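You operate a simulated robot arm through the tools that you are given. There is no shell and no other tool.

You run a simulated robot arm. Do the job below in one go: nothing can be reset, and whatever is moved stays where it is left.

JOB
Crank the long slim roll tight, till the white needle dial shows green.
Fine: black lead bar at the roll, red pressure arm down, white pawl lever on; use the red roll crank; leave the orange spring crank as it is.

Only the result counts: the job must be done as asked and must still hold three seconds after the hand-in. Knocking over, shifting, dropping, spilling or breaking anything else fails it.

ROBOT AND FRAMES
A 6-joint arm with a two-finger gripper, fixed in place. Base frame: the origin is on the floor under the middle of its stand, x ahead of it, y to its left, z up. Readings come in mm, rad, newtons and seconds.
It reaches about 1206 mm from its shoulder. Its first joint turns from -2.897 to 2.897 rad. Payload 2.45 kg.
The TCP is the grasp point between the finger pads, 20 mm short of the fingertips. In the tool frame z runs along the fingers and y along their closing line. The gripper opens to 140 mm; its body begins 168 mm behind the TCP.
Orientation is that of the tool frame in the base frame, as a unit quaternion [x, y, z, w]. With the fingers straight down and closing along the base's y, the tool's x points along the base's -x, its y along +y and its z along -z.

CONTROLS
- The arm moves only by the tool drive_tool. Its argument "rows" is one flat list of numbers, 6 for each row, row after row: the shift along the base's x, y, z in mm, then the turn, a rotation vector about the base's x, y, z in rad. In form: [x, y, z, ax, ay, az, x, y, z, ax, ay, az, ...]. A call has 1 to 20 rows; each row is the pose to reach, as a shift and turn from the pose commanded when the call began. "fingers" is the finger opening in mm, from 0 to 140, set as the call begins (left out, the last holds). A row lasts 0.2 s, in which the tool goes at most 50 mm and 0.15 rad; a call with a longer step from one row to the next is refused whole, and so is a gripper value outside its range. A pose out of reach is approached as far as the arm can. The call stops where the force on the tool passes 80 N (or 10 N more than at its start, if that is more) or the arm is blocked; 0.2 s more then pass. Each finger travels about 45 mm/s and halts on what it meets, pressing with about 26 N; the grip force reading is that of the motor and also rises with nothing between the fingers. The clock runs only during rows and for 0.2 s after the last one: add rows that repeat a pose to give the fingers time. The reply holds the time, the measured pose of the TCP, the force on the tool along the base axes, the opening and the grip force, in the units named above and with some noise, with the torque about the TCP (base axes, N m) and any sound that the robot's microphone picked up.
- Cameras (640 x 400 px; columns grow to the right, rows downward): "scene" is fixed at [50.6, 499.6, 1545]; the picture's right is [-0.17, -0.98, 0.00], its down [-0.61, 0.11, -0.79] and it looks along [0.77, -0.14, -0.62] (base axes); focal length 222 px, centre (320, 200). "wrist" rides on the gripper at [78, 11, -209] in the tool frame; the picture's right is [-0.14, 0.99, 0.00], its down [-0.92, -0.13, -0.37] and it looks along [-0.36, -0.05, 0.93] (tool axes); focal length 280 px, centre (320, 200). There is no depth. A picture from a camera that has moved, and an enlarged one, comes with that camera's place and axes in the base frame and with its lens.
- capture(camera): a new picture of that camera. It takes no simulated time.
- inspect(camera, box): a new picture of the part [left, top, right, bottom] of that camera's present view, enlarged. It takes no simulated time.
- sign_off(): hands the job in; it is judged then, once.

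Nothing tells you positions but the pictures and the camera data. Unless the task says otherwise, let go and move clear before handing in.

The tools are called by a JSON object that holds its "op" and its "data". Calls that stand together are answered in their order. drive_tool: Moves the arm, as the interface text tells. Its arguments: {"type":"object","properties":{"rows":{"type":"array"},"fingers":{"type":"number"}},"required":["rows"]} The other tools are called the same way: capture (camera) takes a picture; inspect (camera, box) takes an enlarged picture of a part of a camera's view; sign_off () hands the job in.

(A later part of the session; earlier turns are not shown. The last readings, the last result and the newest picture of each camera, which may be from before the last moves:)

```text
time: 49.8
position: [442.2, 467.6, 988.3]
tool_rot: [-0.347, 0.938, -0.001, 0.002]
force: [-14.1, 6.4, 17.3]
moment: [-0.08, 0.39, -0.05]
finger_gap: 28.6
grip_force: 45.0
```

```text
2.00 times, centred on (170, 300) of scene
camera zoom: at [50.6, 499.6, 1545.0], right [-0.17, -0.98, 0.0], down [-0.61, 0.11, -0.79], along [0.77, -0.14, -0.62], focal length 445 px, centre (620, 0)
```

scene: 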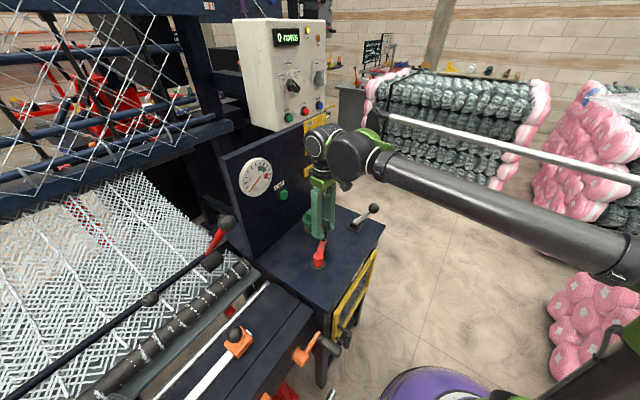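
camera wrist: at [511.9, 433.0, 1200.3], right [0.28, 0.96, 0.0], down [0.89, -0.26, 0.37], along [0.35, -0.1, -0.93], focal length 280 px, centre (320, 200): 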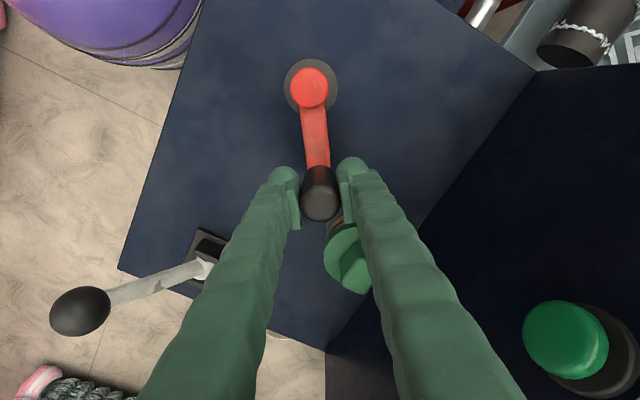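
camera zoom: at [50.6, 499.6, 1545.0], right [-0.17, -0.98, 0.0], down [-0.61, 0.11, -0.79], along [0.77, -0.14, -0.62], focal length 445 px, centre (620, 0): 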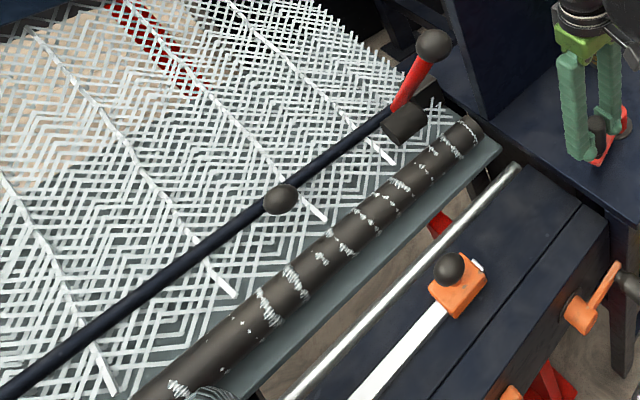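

About 1.65 turns counter-clockwise and the needle is still flat, so something upstream may not be as stated. There's a notice board on the back wall and a plate on the console edge, so I'll read those before cranking further.

{"op": "inspect", "data": {"camera": "scene", "box": [355, 30, 415, 80]}}

{"op": "inspect", "data": {"camera": "scene", "box": [330, 240, 390, 340]}}

{"op": "inspect", "data": {"camera": "scene", "box": [340, 180, 390, 240]}}

{"op": "inspect", "data": {"camera": "scene", "box": [180, 190, 280, 280]}}

```text
8.00 times, centred on (385, 55) of scene
camera zoom: at [50.6, 499.6, 1545.0], right [-0.17, -0.98, 0.0], down [-0.61, 0.11, -0.79], along [0.77, -0.14, -0.62], focal length 1780 px, centre (-200, 1360)
```

zoom: 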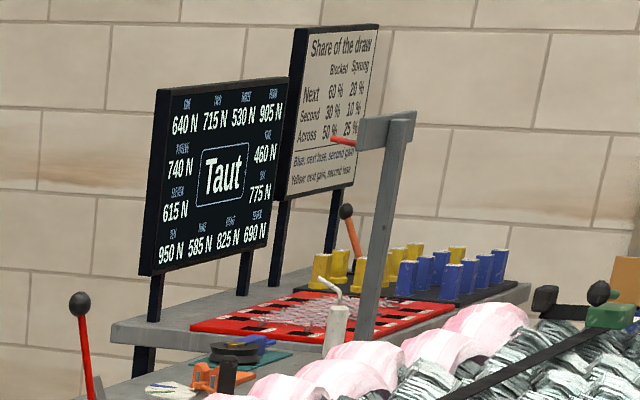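

```text
4.00 times, centred on (360, 290) of scene
camera zoom: at [50.6, 499.6, 1545.0], right [-0.17, -0.98, 0.0], down [-0.61, 0.11, -0.79], along [0.77, -0.14, -0.62], focal length 890 px, centre (160, -160)
```

zoom: 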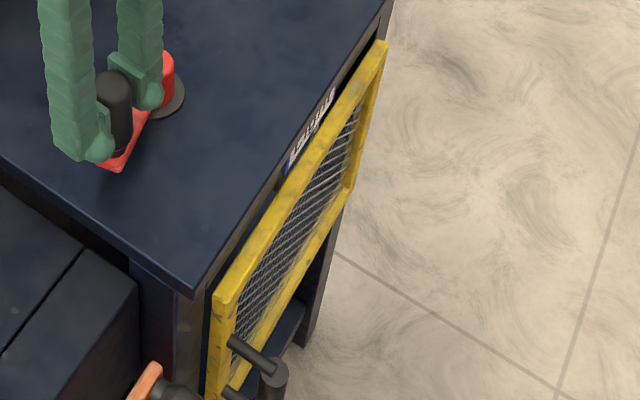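

```text
6.67 times, centred on (365, 210) of scene
camera zoom: at [50.6, 499.6, 1545.0], right [-0.17, -0.98, 0.0], down [-0.61, 0.11, -0.79], along [0.77, -0.14, -0.62], focal length 1483 px, centre (20, 133)
```

zoom: 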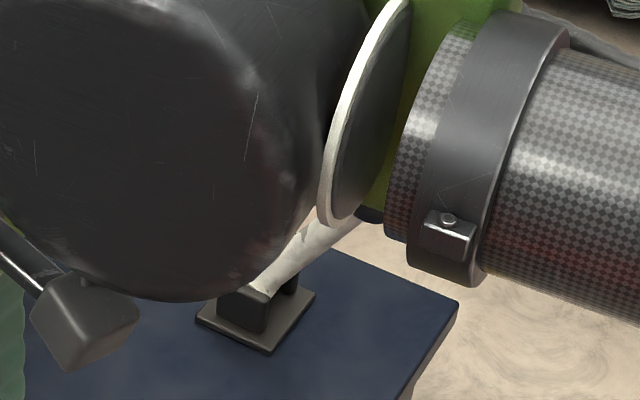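

```text
4.44 times, centred on (230, 235) of scene
camera zoom: at [50.6, 499.6, 1545.0], right [-0.17, -0.98, 0.0], down [-0.61, 0.11, -0.79], along [0.77, -0.14, -0.62], focal length 989 px, centre (720, 44)
```

zoom: 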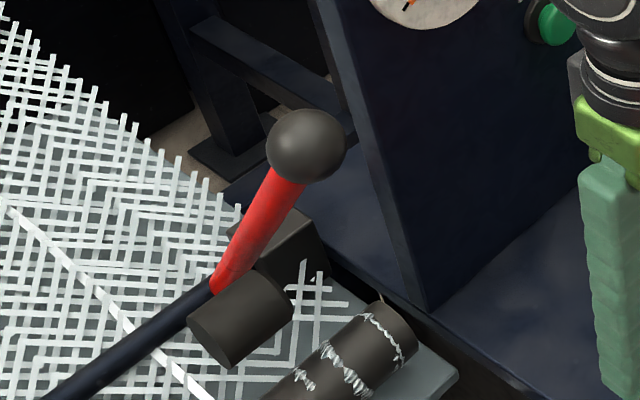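

Those boards belong to another station and give nothing for this dial. The small clockwise stop plus free counter-clockwise travel points to counter-clockwise being the winding direction, so I'll do one more full counter-clockwise turn, with a slightly larger radius to cut the radial strain.

{"op": "drive_tool", "data": {"rows": [-11.89, -22.09, -0.3, 0, 0, 0, -14.99, -47.16, -0.3, 0, 0, 0, -10.19, -71.96, -0.3, 0, 0, 0, 2.04, -94.06, -0.3, 0, 0, 0, 20.5, -111.3, -0.3, 0, 0, 0, 43.39, -121.99, -0.3, 0, 0, 0, 68.46, -125.09, -0.3, 0, 0, 0, 93.26, -120.29, -0.3, 0, 0, 0, 115.36, -108.06, -0.3, 0, 0, 0, 132.6, -89.6, -0.3, 0, 0, 0, 143.29, -66.72, -0.3, 0, 0, 0, 146.39, -41.65, -0.3, 0, 0, 0, 141.59, -16.85, -0.3, 0, 0, 0, 129.36, 5.26, -0.3, 0, 0, 0, 110.9, 22.5, -0.3, 0, 0, 0, 88.02, 33.19, -0.3, 0, 0, 0, 62.95, 36.29, -0.3, 0, 0, 0, 38.15, 31.49, -0.3, 0, 0, 0, 16.04, 19.26, -0.3, 0, 0, 0, -1.2, 0.8, -0.3, 0, 0, 0]}}

{"op": "inspect", "data": {"camera": "scene", "box": [238, 155, 276, 200]}}

{"op": "capture", "data": {"camera": "scene"}}

{"op": "inspect", "data": {"camera": "wrist", "box": [220, 50, 420, 250]}}

```text
time: 54.0
position: [444.0, 471.3, 992.3]
tool_rot: [-0.347, 0.938, 0.0, 0.002]
force: [22.7, -15.8, 7.8]
moment: [-0.19, -0.39, 0.04]
finger_gap: 28.6
grip_force: 44.8
```

```text
8.89 times, centred on (257, 178) of scene
camera zoom: at [50.6, 499.6, 1545.0], right [-0.17, -0.98, 0.0], down [-0.61, 0.11, -0.79], along [0.77, -0.14, -0.62], focal length 1978 px, centre (880, 400)
```

zoom: 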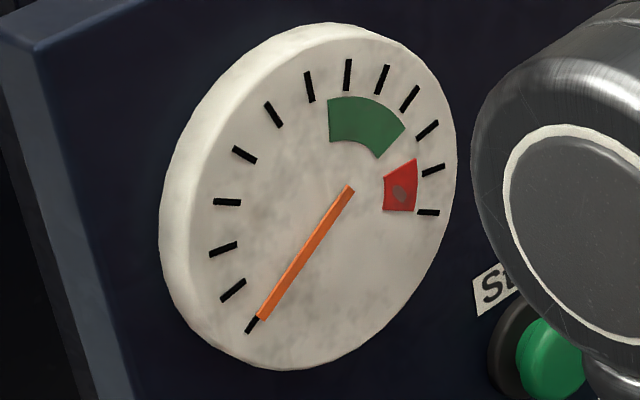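

```text
taken
```

scene: 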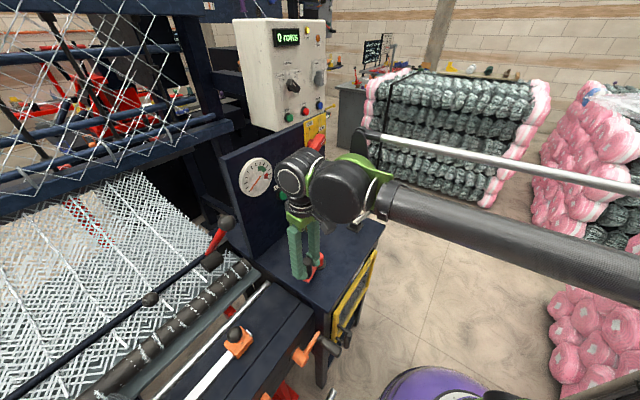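

```text
2.00 times, centred on (320, 150) of wrist
camera zoom: at [376.5, 427.8, 1199.9], right [-0.54, 0.84, 0.0], down [0.78, 0.5, 0.37], along [0.32, 0.2, -0.93], focal length 561 px, centre (320, 300)
```

zoom: 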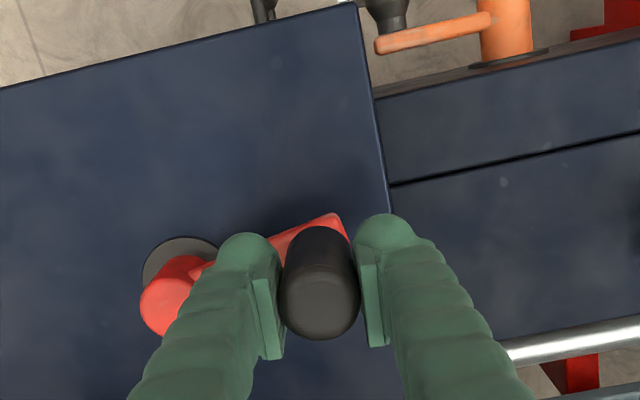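

After 2.65 counter-clockwise turns there is still no tension and no pawl clicks, so cranking alone isn't building tension. I'll let go of the crank, rise, and use the wrist camera to check the lead bar, pressure arm and roll area.

{"op": "drive_tool", "data": {"rows": [0, 0, 0, 0, 0, 0, 0, 0, 0, 0, 0, 0, 0, 0, 30, 0, 0, 0, 0, 0, 70, 0, 0, 0, 0, 0, 115, 0, 0, 0, 0, 0, 160, 0, 0, 0.14, 0, 0, 205, 0, 0, 0.28, 0, 0, 250, 0, 0, 0.42, 0, 0, 280, 0, 0, 0.56, 0, 0, 280, 0, 0, 0.7, 0, 0, 280, 0, 0, 0.84, 0, 0, 280, 0, 0, 0.88, 0, 0, 280, 0, 0, 0.88], "fingers": 70}}

{"op": "capture", "data": {"camera": "wrist"}}

{"op": "capture", "data": {"camera": "scene"}}

```text
time: 56.8
position: [442.5, 472.0, 1270.0]
tool_rot: [0.714, -0.7, -0.001, -0.001]
force: [0.0, 0.7, 0.2]
moment: [0.02, -0.01, -0.01]
finger_gap: 70.2
grip_force: 0.0
```

```text
taken
camera wrist: at [432.8, 391.8, 1479.0], right [-0.99, 0.12, 0.0], down [0.11, 0.92, 0.37], along [0.05, 0.37, -0.93], focal length 280 px, centre (320, 200)
```

wrist: 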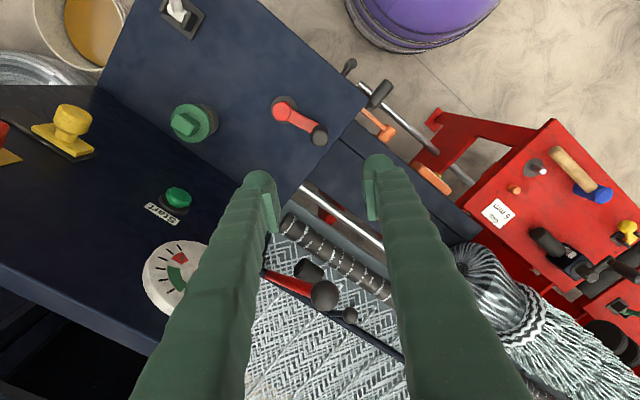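

```text
taken
```

scene: 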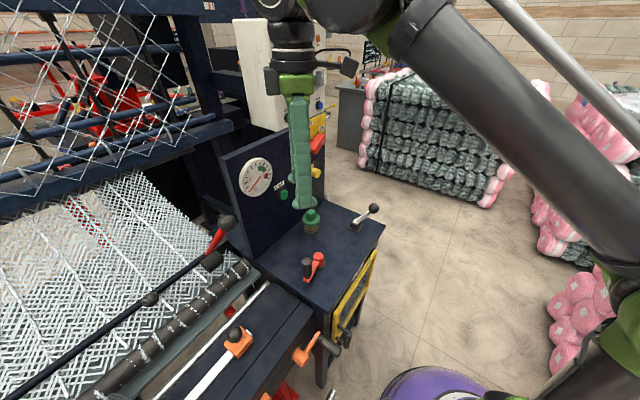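

The view now covers the roll, the red arm with its ball, and the bar. I'll enlarge those parts.

{"op": "inspect", "data": {"camera": "wrist", "box": [240, 170, 420, 400]}}

{"op": "inspect", "data": {"camera": "wrist", "box": [400, 100, 640, 300]}}

{"op": "inspect", "data": {"camera": "wrist", "box": [120, 0, 420, 180]}}

```text
1.74 times, centred on (330, 285) of wrist
camera zoom: at [432.8, 391.8, 1479.0], right [-0.99, 0.12, 0.0], down [0.11, 0.92, 0.37], along [0.05, 0.37, -0.93], focal length 488 px, centre (303, 52)
```

zoom: 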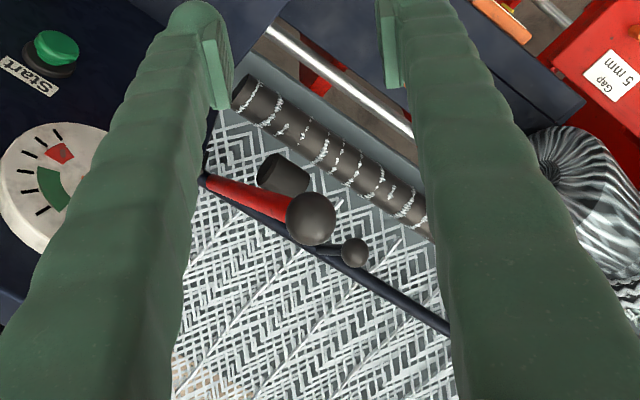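

```text
2.00 times, centred on (520, 200) of wrist
camera zoom: at [432.8, 391.8, 1479.0], right [-0.99, 0.12, 0.0], down [0.11, 0.92, 0.37], along [0.05, 0.37, -0.93], focal length 561 px, centre (-80, 200)
```

zoom: 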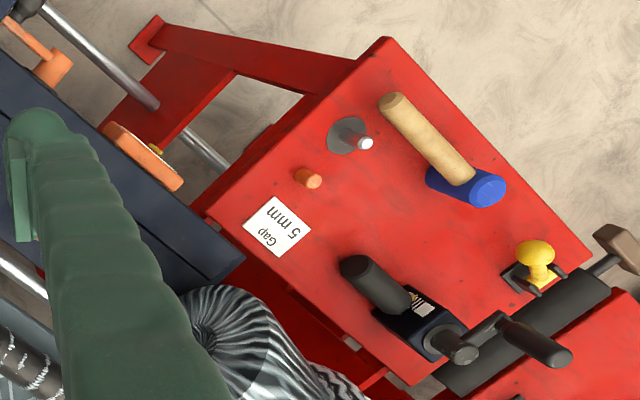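

```text
2.13 times, centred on (270, 90) of wrist
camera zoom: at [432.8, 391.8, 1479.0], right [-0.99, 0.12, 0.0], down [0.11, 0.92, 0.37], along [0.05, 0.37, -0.93], focal length 598 px, centre (427, 435)
```

zoom: 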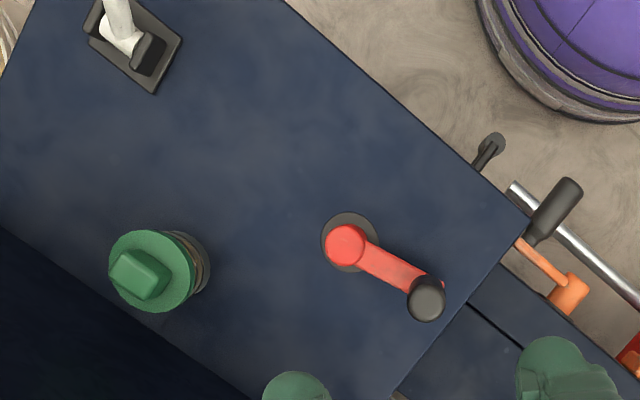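

I think the black cylinder on the red arm may be hanging clear above the roll, which would mean the arm isn't really down. I'll magnify that area from both cameras to triangulate it.

{"op": "inspect", "data": {"camera": "wrist", "box": [255, 200, 375, 340]}}

{"op": "inspect", "data": {"camera": "scene", "box": [195, 210, 265, 280]}}

{"op": "inspect", "data": {"camera": "scene", "box": [110, 260, 210, 330]}}

```text
2.86 times, centred on (315, 270) of wrist
camera zoom: at [432.8, 391.8, 1479.0], right [-0.99, 0.12, 0.0], down [0.11, 0.92, 0.37], along [0.05, 0.37, -0.93], focal length 801 px, centre (334, 0)
```

zoom: 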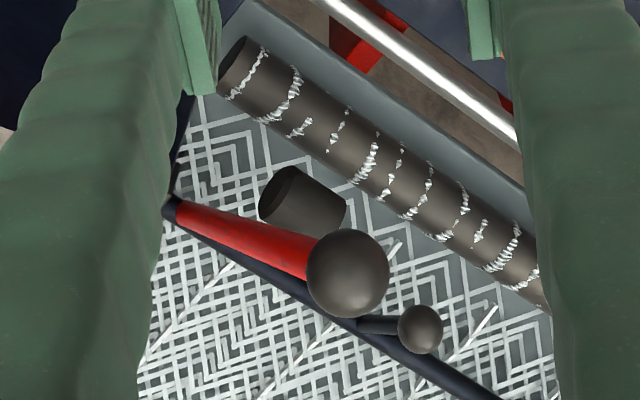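

```text
5.71 times, centred on (230, 245) of scene
camera zoom: at [50.6, 499.6, 1545.0], right [-0.17, -0.98, 0.0], down [-0.61, 0.11, -0.79], along [0.77, -0.14, -0.62], focal length 1271 px, centre (834, -57)
```

zoom: 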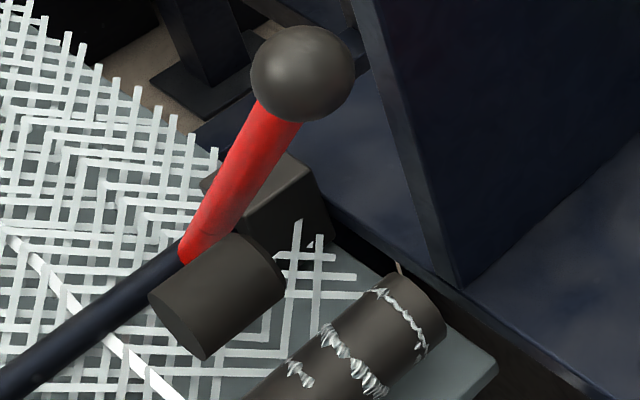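

```text
5.71 times, centred on (160, 295) of scene
camera zoom: at [50.6, 499.6, 1545.0], right [-0.17, -0.98, 0.0], down [-0.61, 0.11, -0.79], along [0.77, -0.14, -0.62], focal length 1271 px, centre (1234, -343)
```

zoom: 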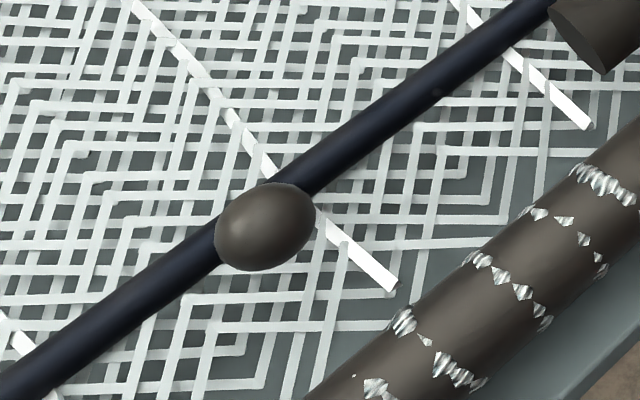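

In both views there's a clear gap of about 30 mm between the arm's black roller and the roll, and the bar sits about 150 mm behind the roll. I'll survey the left part of the machine too before deciding anything, moving well above everything.

{"op": "drive_tool", "data": {"rows": [-25, 20, 15, 0, 0, 0, -50, 40, 30, 0, 0, 0, -75, 60, 40, 0, 0, 0, -100, 80, 40, 0, 0, 0, -112, 90, 40, 0, 0, 0, -112, 90, 40, 0, 0, 0], "fingers": 140}}

{"op": "capture", "data": {"camera": "wrist"}}

{"op": "capture", "data": {"camera": "scene"}}

```text
time: 58.2
position: [330.9, 559.7, 1311.8]
tool_rot: [0.714, -0.7, 0.0, -0.002]
force: [0.3, 0.4, 0.2]
moment: [-0.03, -0.05, 0.01]
finger_gap: 139.9
grip_force: 0.0
```

```text
taken
camera wrist: at [320.0, 480.4, 1520.0], right [-0.99, 0.12, 0.0], down [0.11, 0.92, 0.37], along [0.05, 0.37, -0.93], focal length 280 px, centre (320, 200)
```

wrist: 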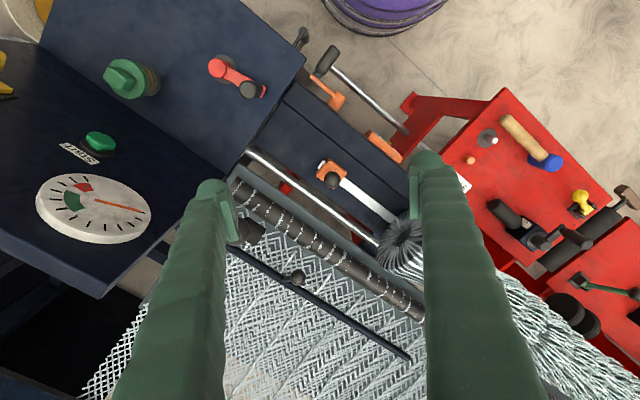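

```text
taken
```

scene: 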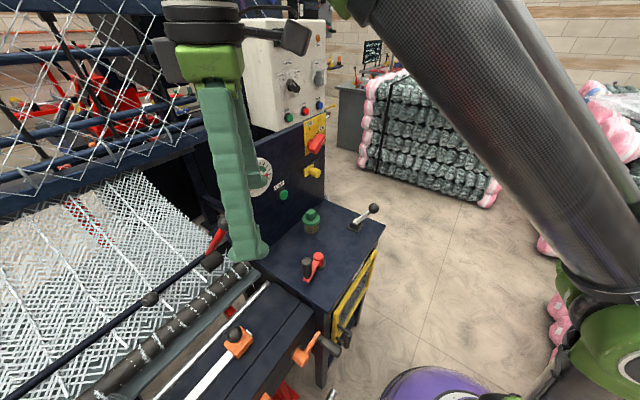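

I can see the whole roll and the dark bar now; the bar's left end is free and it has a knob in the middle. I'll enlarge this.

{"op": "inspect", "data": {"camera": "wrist", "box": [220, 160, 440, 380]}}

{"op": "inspect", "data": {"camera": "wrist", "box": [340, 240, 440, 380]}}

{"op": "inspect", "data": {"camera": "wrist", "box": [240, 60, 440, 220]}}

{"op": "inspect", "data": {"camera": "scene", "box": [0, 200, 120, 400]}}

```text
1.82 times, centred on (330, 270) of wrist
camera zoom: at [320.0, 480.4, 1520.0], right [-0.99, 0.12, 0.0], down [0.11, 0.92, 0.37], along [0.05, 0.37, -0.93], focal length 510 px, centre (302, 73)
```

zoom: 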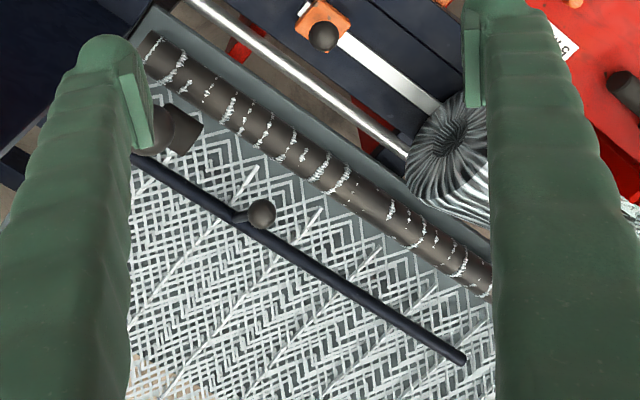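

```text
2.86 times, centred on (390, 310) of wrist
camera zoom: at [320.0, 480.4, 1520.0], right [-0.99, 0.12, 0.0], down [0.11, 0.92, 0.37], along [0.05, 0.37, -0.93], focal length 801 px, centre (120, -114)
```

zoom: 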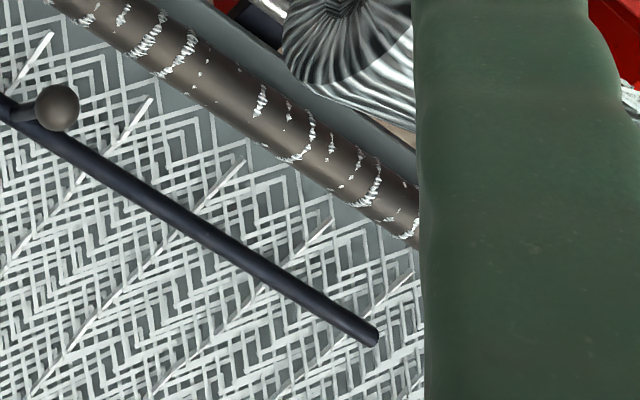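

```text
2.50 times, centred on (340, 140) of wrist
camera zoom: at [320.0, 480.4, 1520.0], right [-0.99, 0.12, 0.0], down [0.11, 0.92, 0.37], along [0.05, 0.37, -0.93], focal length 701 px, centre (270, 350)
```

zoom: 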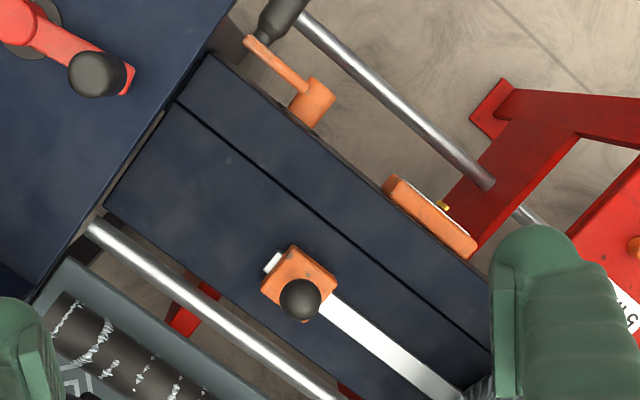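

```text
2.00 times, centred on (60, 300) of scene
camera zoom: at [50.6, 499.6, 1545.0], right [-0.17, -0.98, 0.0], down [-0.61, 0.11, -0.79], along [0.77, -0.14, -0.62], focal length 445 px, centre (840, 0)
```

zoom: 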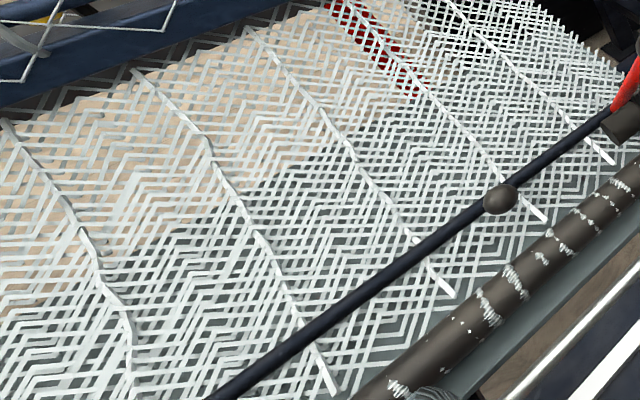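

The survey shows the red arm's black roller hanging clear of both roll and net, so the arm looks not fully down, which would explain why the crank pulls nothing. Pressing it down gently matches the stated condition and does no harm if it's already at its stop. I'll move above its ball handle with the closing line parallel to the roll.

{"op": "drive_tool", "data": {"rows": [20, 14, 0, 0, 0, -0.14, 42, 29, 0, 0, 0, -0.28, 65, 44, 0, 0, 0, -0.42, 87, 59, 0, 0, 0, -0.56, 109, 74, 0, 0, 0, -0.7, 129, 89, 0, 0, 0, -0.84, 129, 89, 0, 0, 0, -0.84], "fingers": 90}}

{"op": "capture", "data": {"camera": "wrist"}}

{"op": "capture", "data": {"camera": "scene"}}

```text
time: 59.8
position: [448.5, 636.0, 1287.6]
tool_rot: [-0.365, 0.931, 0.0, 0.002]
force: [0.4, 0.2, 0.1]
moment: [-0.01, 0.03, 0.02]
finger_gap: 89.8
grip_force: 0.1
out of reach, approached as far as the arm can: row 5, 6, 7
```

```text
taken
camera wrist: at [383.3, 591.5, 1496.5], right [-0.57, 0.82, 0.0], down [0.76, 0.53, 0.37], along [0.31, 0.21, -0.93], focal length 280 px, centre (320, 200)
```

wrist: 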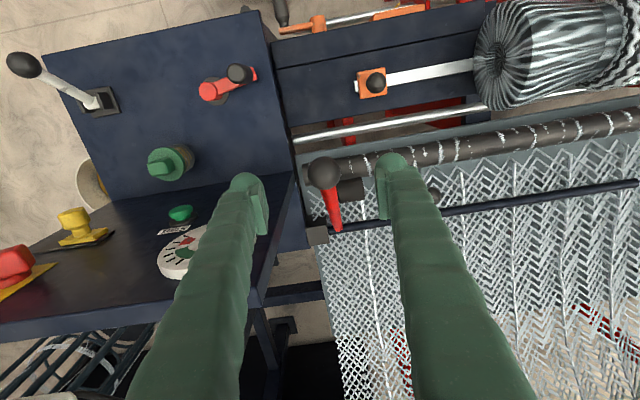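

```text
taken
```

scene: 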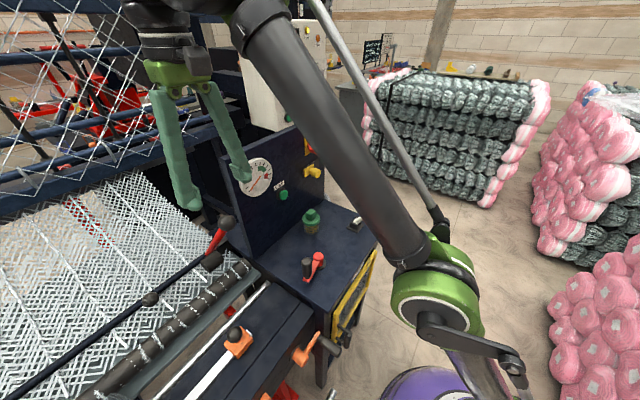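

From here the machine axes line up with the view. I'll zoom in on the arm, its roller and the roll.

{"op": "inspect", "data": {"camera": "wrist", "box": [280, 110, 400, 250]}}

{"op": "inspect", "data": {"camera": "wrist", "box": [0, 20, 280, 200]}}

```text
2.86 times, centred on (340, 180) of wrist
camera zoom: at [383.3, 591.5, 1496.5], right [-0.57, 0.82, 0.0], down [0.76, 0.53, 0.37], along [0.31, 0.21, -0.93], focal length 801 px, centre (263, 257)
```

zoom: 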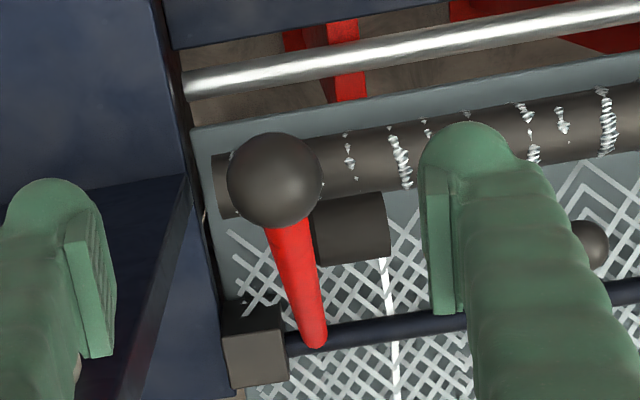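

```text
2.22 times, centred on (140, 110) of wrist
camera zoom: at [383.3, 591.5, 1496.5], right [-0.57, 0.82, 0.0], down [0.76, 0.53, 0.37], along [0.31, 0.21, -0.93], focal length 623 px, centre (720, 400)
```

zoom: 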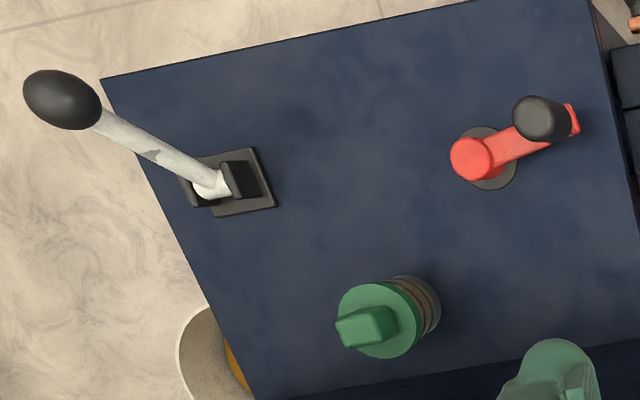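

The roller is mounted on the side of the red arm, held above the roll. I'll descend with the open fingers straddling the ball handle at about (458.5, 648.5, 1177).

{"op": "drive_tool", "data": {"rows": [3, 4, -30, 0, 0, 0, 6, 8, -60, 0, 0, 0, 10, 12.5, -85, 0, 0, 0, 10, 12.5, -108, 0, 0, 0, 10, 12.5, -108, 0, 0, 0]}}

{"op": "capture", "data": {"camera": "wrist"}}

{"op": "inspect", "data": {"camera": "scene", "box": [130, 130, 290, 290]}}

```text
time: 61.0
position: [460.0, 650.6, 1181.1]
tool_rot: [-0.367, 0.93, 0.001, 0.002]
force: [-0.4, 0.8, -0.5]
moment: [0.04, -0.01, 0.01]
finger_gap: 89.9
grip_force: 0.0
```

```text
taken
camera wrist: at [393.9, 604.0, 1389.0], right [-0.57, 0.82, 0.0], down [0.76, 0.53, 0.37], along [0.31, 0.21, -0.93], focal length 280 px, centre (320, 200)
```

wrist: 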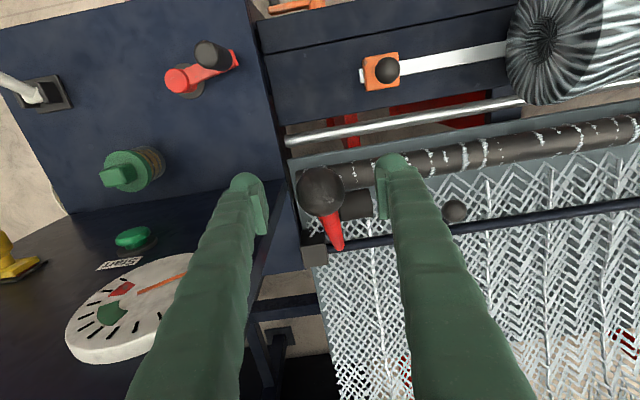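

```text
2.50 times, centred on (210, 210) of scene
camera zoom: at [50.6, 499.6, 1545.0], right [-0.17, -0.98, 0.0], down [-0.61, 0.11, -0.79], along [0.77, -0.14, -0.62], focal length 556 px, centre (595, 175)
```

zoom: 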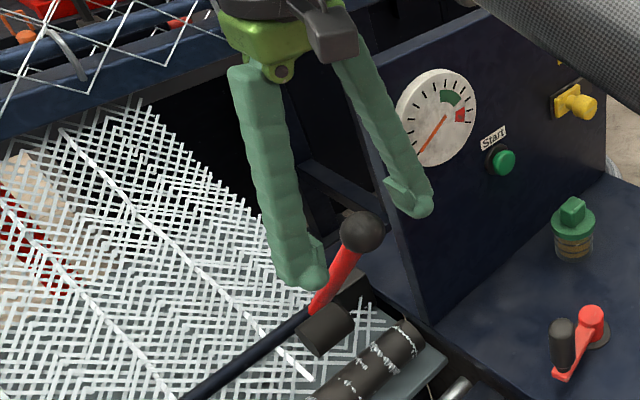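

The ball sits centred between the fingers at TCP height. I'll close on it gently and see whether forces stay small.

{"op": "drive_tool", "data": {"rows": [0, 0, 0, 0, 0, 0, 0, 0, 0, 0, 0, 0, 0, 0, 0, 0, 0, 0, 0, 0, 0, 0, 0, 0, 0, 0, 0, 0, 0, 0], "fingers": 0}}

{"op": "inspect", "data": {"camera": "wrist", "box": [220, 80, 420, 280]}}

{"op": "inspect", "data": {"camera": "scene", "box": [180, 180, 280, 280]}}

```text
time: 62.2
position: [458.8, 650.8, 1180.4]
tool_rot: [-0.367, 0.93, -0.001, 0.002]
force: [-2.5, 1.9, -0.7]
moment: [0.01, 0.0, 0.03]
finger_gap: 36.3
grip_force: 41.0
```

```text
2.00 times, centred on (320, 180) of wrist
camera zoom: at [393.5, 604.4, 1389.2], right [-0.57, 0.82, 0.0], down [0.76, 0.53, 0.37], along [0.31, 0.21, -0.93], focal length 561 px, centre (320, 240)
```

zoom: 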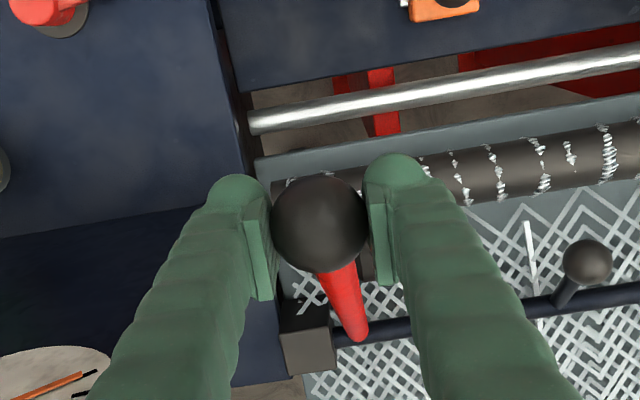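

```text
4.00 times, centred on (230, 230) of scene
camera zoom: at [50.6, 499.6, 1545.0], right [-0.17, -0.98, 0.0], down [-0.61, 0.11, -0.79], along [0.77, -0.14, -0.62], focal length 890 px, centre (680, 80)
```

zoom: 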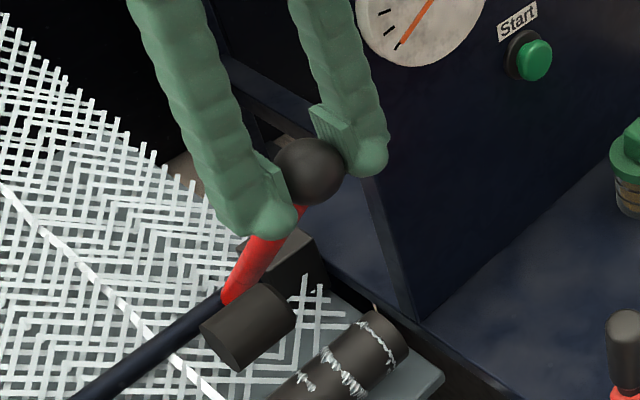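

The ball is held at a 36 mm gap with low forces. I'll try a small 5 mm move in the lowering direction (outward and down along its arc) to see whether the arm is free or already at its stop.

{"op": "drive_tool", "data": {"rows": [-1.4, -1.3, -1.5, 0, 0, 0, -2.85, -2.65, -3.1, 0, 0, 0, -2.85, -2.65, -3.1, 0, 0, 0]}}

```text
time: 63.0
position: [457.3, 647.4, 1178.1]
tool_rot: [-0.367, 0.93, 0.0, 0.001]
force: [-4.8, 8.0, 2.9]
moment: [0.55, -0.4, 0.01]
finger_gap: 36.4
grip_force: 44.9
```

Only about 3 N of resistance along the path, so the arm is not at a stop. I'll continue 12 mm further and look.

{"op": "drive_tool", "data": {"rows": [-2.3, -2.1, -2.5, 0, 0, 0, -4.5, -4.2, -5.0, 0, 0, 0, -6.8, -6.3, -7.5, 0, 0, 0, -6.8, -6.3, -7.5, 0, 0, 0]}}

{"op": "inspect", "data": {"camera": "wrist", "box": [220, 80, 420, 280]}}

{"op": "inspect", "data": {"camera": "scene", "box": [180, 180, 280, 280]}}

```text
time: 64.0
position: [450.6, 641.1, 1169.7]
tool_rot: [-0.366, 0.931, 0.0, 0.002]
force: [-9.0, 12.4, 1.9]
moment: [0.44, -0.36, -0.04]
finger_gap: 36.1
grip_force: 46.0
```

```text
2.00 times, centred on (320, 180) of wrist
camera zoom: at [385.0, 595.9, 1378.4], right [-0.57, 0.82, 0.0], down [0.76, 0.53, 0.37], along [0.31, 0.21, -0.93], focal length 561 px, centre (320, 240)
```

zoom: 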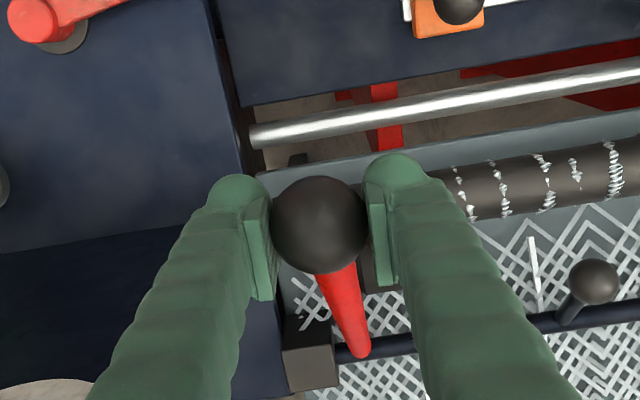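

```text
4.00 times, centred on (230, 230) of scene
camera zoom: at [50.6, 499.6, 1545.0], right [-0.17, -0.98, 0.0], down [-0.61, 0.11, -0.79], along [0.77, -0.14, -0.62], focal length 890 px, centre (680, 80)
```

zoom: 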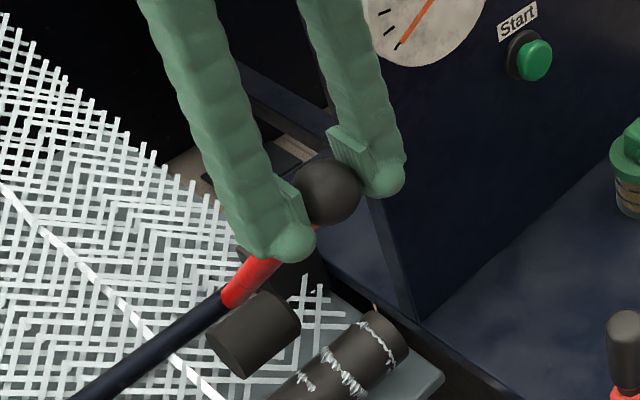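

The arm follows freely and its roller is approaching the roll, so it was indeed not down. I'll keep following the arc, with a slight sideways correction, down to roughly 42° and check for contact force.

{"op": "drive_tool", "data": {"rows": [-8, -5.5, -8.7, 0, 0, 0, -15.5, -11.1, -17.3, 0, 0, 0, -21, -15.6, -24.6, 0, 0, 0, -26.2, -19.9, -31.8, 0, 0, 0, -26.2, -19.9, -31.8, 0, 0, 0]}}

{"op": "inspect", "data": {"camera": "scene", "box": [180, 180, 280, 280]}}

{"op": "inspect", "data": {"camera": "wrist", "box": [220, 80, 420, 280]}}

```text
time: 65.2
position: [427.7, 617.6, 1136.8]
tool_rot: [-0.365, 0.931, -0.001, 0.002]
force: [20.0, -11.1, -3.5]
moment: [0.23, -0.45, -0.09]
finger_gap: 36.2
grip_force: 44.8
```

```text
4.00 times, centred on (230, 230) of scene
camera zoom: at [50.6, 499.6, 1545.0], right [-0.17, -0.98, 0.0], down [-0.61, 0.11, -0.79], along [0.77, -0.14, -0.62], focal length 890 px, centre (680, 80)
```

zoom: 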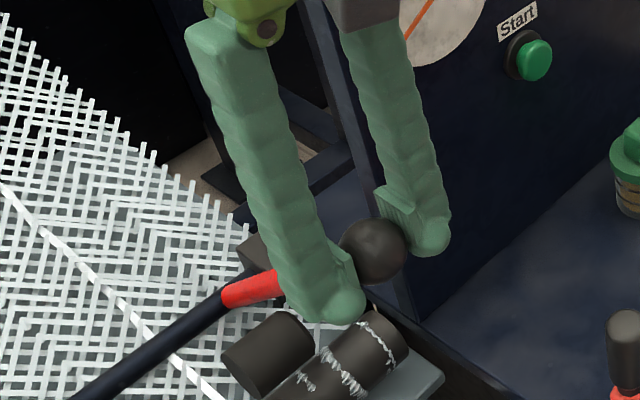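

```text
2.00 times, centred on (320, 180) of wrist
camera zoom: at [362.0, 573.5, 1346.7], right [-0.57, 0.82, 0.0], down [0.76, 0.53, 0.37], along [0.31, 0.21, -0.93], focal length 561 px, centre (320, 240)
```

zoom: 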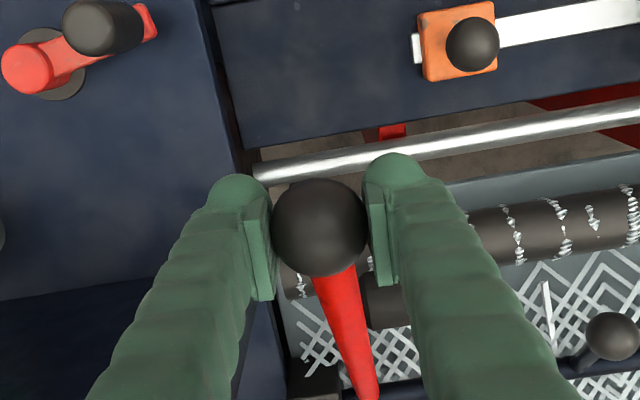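

The roller is close to the roll now; sideways strain of about 20 N comes from my path drifting, so I'll relieve that and follow the arc a few degrees further.

{"op": "drive_tool", "data": {"rows": [2, -4, -2, 0, 0, 0, 0, -8, -6, 0, 0, 0, -3.2, -11, -11.3, 0, 0, 0, -6.2, -13.8, -16.4, 0, 0, 0, -9.3, -16.6, -21.5, 0, 0, 0, -9.3, -16.6, -21.5, 0, 0, 0]}}

{"op": "inspect", "data": {"camera": "scene", "box": [180, 180, 280, 280]}}

{"op": "inspect", "data": {"camera": "wrist", "box": [220, 80, 420, 280]}}

```text
time: 66.6
position: [414.2, 606.2, 1116.7]
tool_rot: [-0.366, 0.93, -0.001, 0.002]
force: [-5.7, 24.4, -7.0]
moment: [0.49, -0.33, -0.06]
finger_gap: 36.0
grip_force: 44.9
```

```text
4.00 times, centred on (230, 230) of scene
camera zoom: at [50.6, 499.6, 1545.0], right [-0.17, -0.98, 0.0], down [-0.61, 0.11, -0.79], along [0.77, -0.14, -0.62], focal length 890 px, centre (680, 80)
```

zoom: 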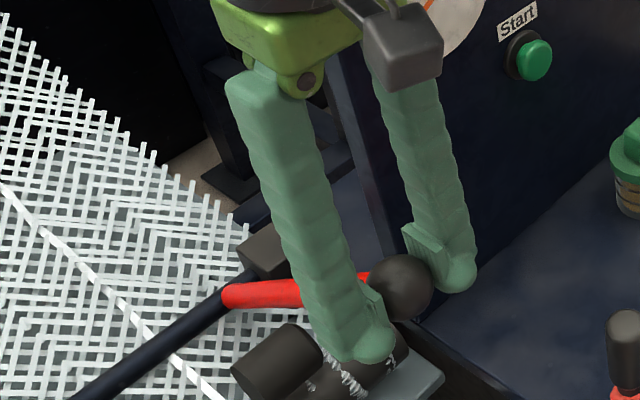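

```text
2.00 times, centred on (320, 180) of wrist
camera zoom: at [349.2, 560.1, 1325.6], right [-0.57, 0.82, 0.0], down [0.76, 0.53, 0.37], along [0.3, 0.21, -0.93], focal length 561 px, centre (320, 240)
```

zoom: 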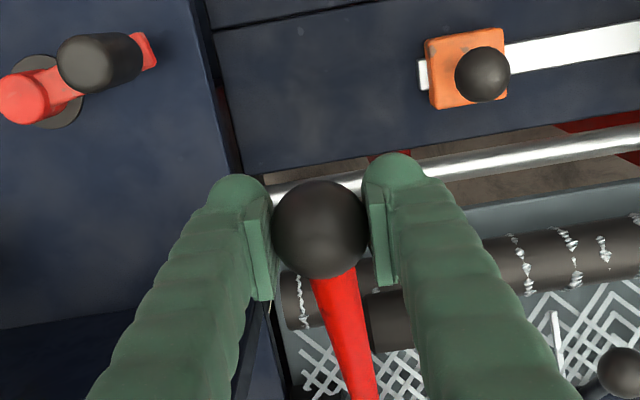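

Still no contact force along the path; the roller is nearly on the roll. I'll continue to about 35° with corrected centring.

{"op": "drive_tool", "data": {"rows": [-3.4, -2.0, -5.0, 0, 0, 0, -6.65, -4.95, -10.7, 0, 0, 0, -9.5, -7.6, -16, 0, 0, 0, -12.25, -10.15, -21.3, 0, 0, 0, -12.25, -10.15, -21.3, 0, 0, 0]}}

{"op": "inspect", "data": {"camera": "scene", "box": [180, 180, 280, 280]}}

{"op": "inspect", "data": {"camera": "scene", "box": [238, 155, 276, 200]}}

```text
time: 67.8
position: [403.9, 594.3, 1095.4]
tool_rot: [-0.367, 0.93, -0.001, 0.002]
force: [-4.6, 17.8, -2.8]
moment: [0.47, -0.48, 0.0]
finger_gap: 36.7
grip_force: 44.7
```

```text
4.00 times, centred on (230, 230) of scene
camera zoom: at [50.6, 499.6, 1545.0], right [-0.17, -0.98, 0.0], down [-0.61, 0.11, -0.79], along [0.77, -0.14, -0.62], focal length 890 px, centre (680, 80)
```

zoom: 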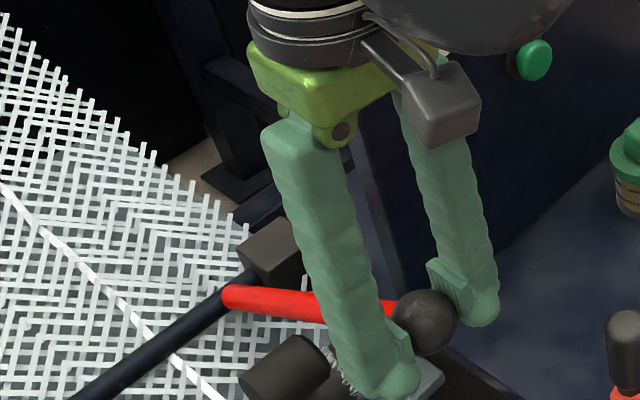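

```text
8.89 times, centred on (257, 178) of scene
camera zoom: at [50.6, 499.6, 1545.0], right [-0.17, -0.98, 0.0], down [-0.61, 0.11, -0.79], along [0.77, -0.14, -0.62], focal length 1978 px, centre (880, 400)
```

zoom: 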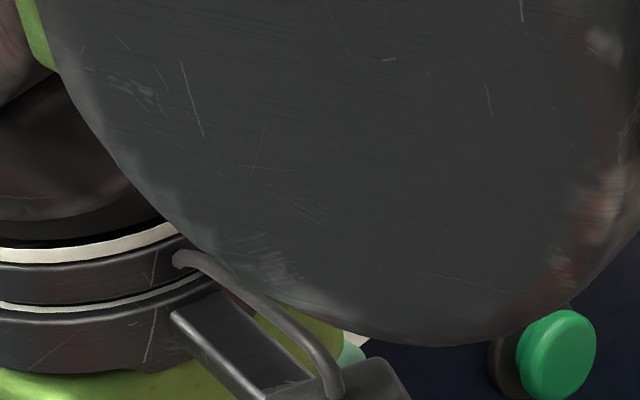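

The arm keeps moving freely, now about 34° elevation. I'll continue to about 30° and watch for the roller meeting the roll.

{"op": "drive_tool", "data": {"rows": [-3.6, -1.5, -6.8, 0, 0, 0, -7.1, -4.1, -13.7, 0, 0, 0, -9.6, -6.4, -19.3, 0, 0, 0, -12, -8.7, -24.9, 0, 0, 0, -12, -8.7, -24.9, 0, 0, 0]}}

{"op": "inspect", "data": {"camera": "scene", "box": [190, 200, 290, 300]}}

{"op": "inspect", "data": {"camera": "wrist", "box": [220, 80, 420, 280]}}

```text
time: 69.0
position: [392.8, 585.3, 1071.6]
tool_rot: [-0.366, 0.931, 0.0, 0.002]
force: [13.3, -1.1, -1.4]
moment: [0.3, -0.43, -0.03]
finger_gap: 36.3
grip_force: 45.4
```

```text
4.00 times, centred on (240, 250) of scene
camera zoom: at [50.6, 499.6, 1545.0], right [-0.17, -0.98, 0.0], down [-0.61, 0.11, -0.79], along [0.77, -0.14, -0.62], focal length 890 px, centre (640, 0)
```

zoom: 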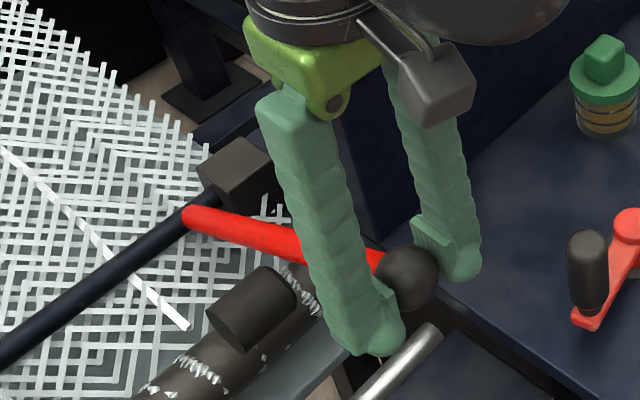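

```text
2.00 times, centred on (320, 180) of wrist
camera zoom: at [327.0, 538.4, 1279.5], right [-0.57, 0.82, 0.0], down [0.76, 0.53, 0.37], along [0.31, 0.21, -0.93], focal length 561 px, centre (320, 240)
```

zoom: 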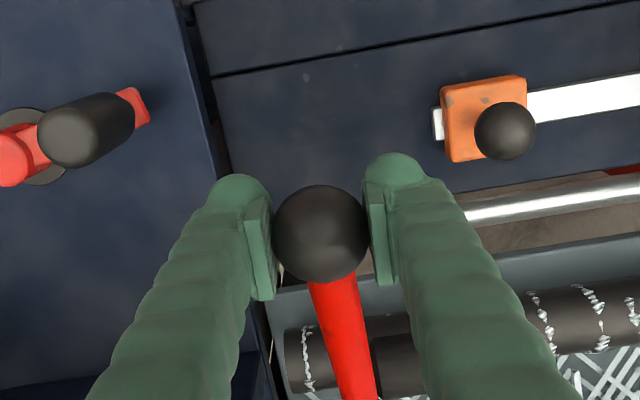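

The roller is now right over the roll. I'll lower in smaller steps to detect contact.

{"op": "drive_tool", "data": {"rows": [-1.0, -1.8, -5.2, 0, 0, 0, -2.8, -3.6, -10.4, 0, 0, 0, -4.7, -5.5, -15.7, 0, 0, 0, -4.7, -5.5, -15.7, 0, 0, 0]}}

{"op": "inspect", "data": {"camera": "scene", "box": [190, 200, 290, 300]}}

```text
time: 70.0
position: [387.3, 578.2, 1055.9]
tool_rot: [-0.366, 0.931, 0.0, 0.002]
force: [9.0, -15.4, 3.8]
moment: [0.16, -0.25, -0.05]
finger_gap: 36.3
grip_force: 45.4
```

```text
4.00 times, centred on (240, 250) of scene
camera zoom: at [50.6, 499.6, 1545.0], right [-0.17, -0.98, 0.0], down [-0.61, 0.11, -0.79], along [0.77, -0.14, -0.62], focal length 890 px, centre (640, 0)
```

zoom: 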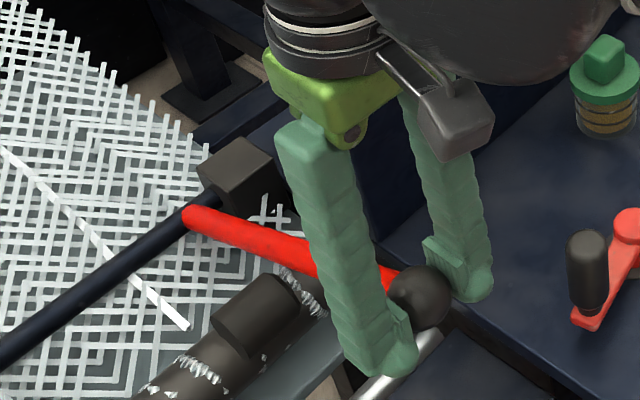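

Almost touching, with no contact force yet. I'll continue in small steps, two degrees at a time.

{"op": "drive_tool", "data": {"rows": [-1.0, -3.4, -6, 0, 0, 0, -3.0, -5.4, -11.8, 0, 0, 0, -5.0, -7.3, -17.7, 0, 0, 0, -5.0, -7.3, -17.7, 0, 0, 0]}}

{"op": "inspect", "data": {"camera": "scene", "box": [190, 200, 290, 300]}}

{"op": "inspect", "data": {"camera": "wrist", "box": [220, 80, 420, 280]}}

```text
time: 71.0
position: [382.1, 573.8, 1037.2]
tool_rot: [-0.365, 0.931, -0.001, 0.002]
force: [6.8, -8.5, 3.8]
moment: [0.54, -0.6, -0.03]
finger_gap: 36.3
grip_force: 45.1
```

```text
4.00 times, centred on (240, 250) of scene
camera zoom: at [50.6, 499.6, 1545.0], right [-0.17, -0.98, 0.0], down [-0.61, 0.11, -0.79], along [0.77, -0.14, -0.62], focal length 890 px, centre (640, 0)
```

zoom: 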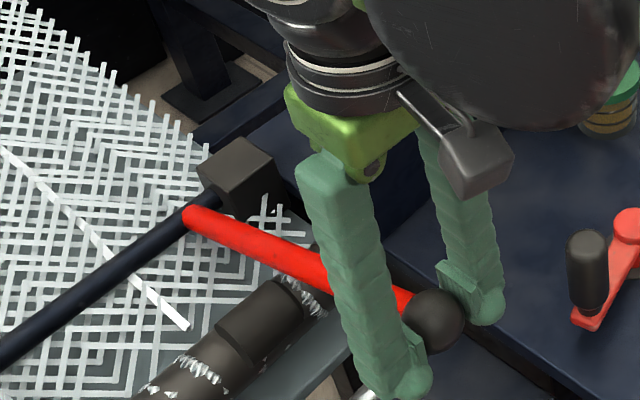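

```text
2.00 times, centred on (320, 180) of wrist
camera zoom: at [316.0, 527.0, 1245.7], right [-0.57, 0.82, 0.0], down [0.76, 0.53, 0.37], along [0.31, 0.21, -0.93], focal length 561 px, centre (320, 240)
```

zoom: 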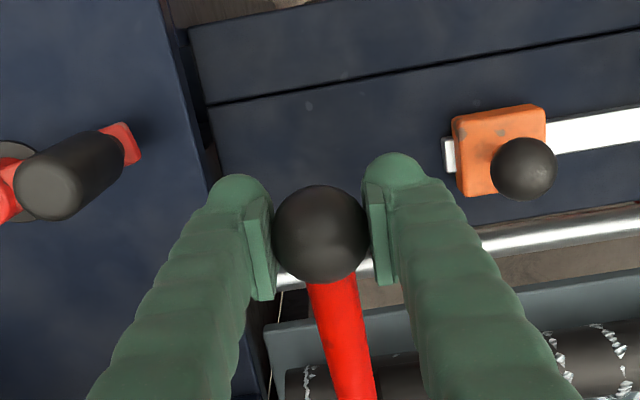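

The roller looks about to seat on the roll; the force is still small. I'll take another small step.

{"op": "drive_tool", "data": {"rows": [-1.4, -2.2, -5.7, 0, 0, 0, -3.0, -4.2, -11.4, 0, 0, 0, -4.3, -5.5, -16, 0, 0, 0, -5.6, -6.7, -20.5, 0, 0, 0, -5.6, -6.7, -20.5, 0, 0, 0]}}

{"op": "inspect", "data": {"camera": "scene", "box": [190, 200, 290, 300]}}

{"op": "capture", "data": {"camera": "wrist"}}

```text
time: 72.2
position: [375.8, 567.1, 1017.9]
tool_rot: [-0.367, 0.93, -0.001, 0.002]
force: [6.2, 18.5, -3.6]
moment: [0.57, -0.55, 0.02]
finger_gap: 36.4
grip_force: 45.3
```

```text
4.00 times, centred on (240, 250) of scene
camera zoom: at [50.6, 499.6, 1545.0], right [-0.17, -0.98, 0.0], down [-0.61, 0.11, -0.79], along [0.77, -0.14, -0.62], focal length 890 px, centre (640, 0)
```

zoom: 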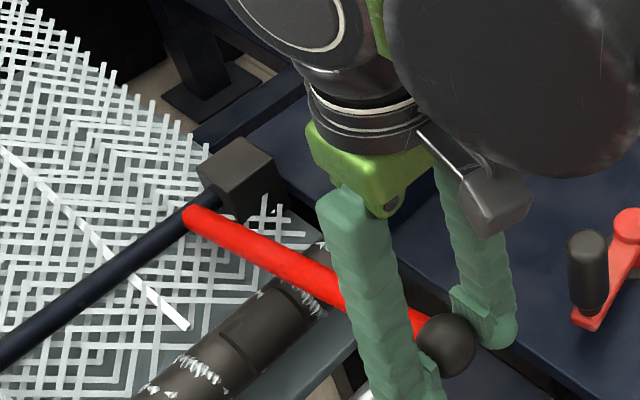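

```text
taken
camera wrist: at [310.3, 521.2, 1225.3], right [-0.57, 0.82, 0.0], down [0.76, 0.53, 0.37], along [0.3, 0.21, -0.93], focal length 280 px, centre (320, 200)
```

wrist: 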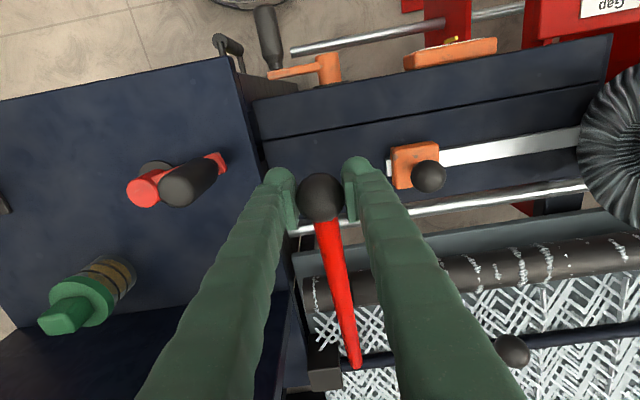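

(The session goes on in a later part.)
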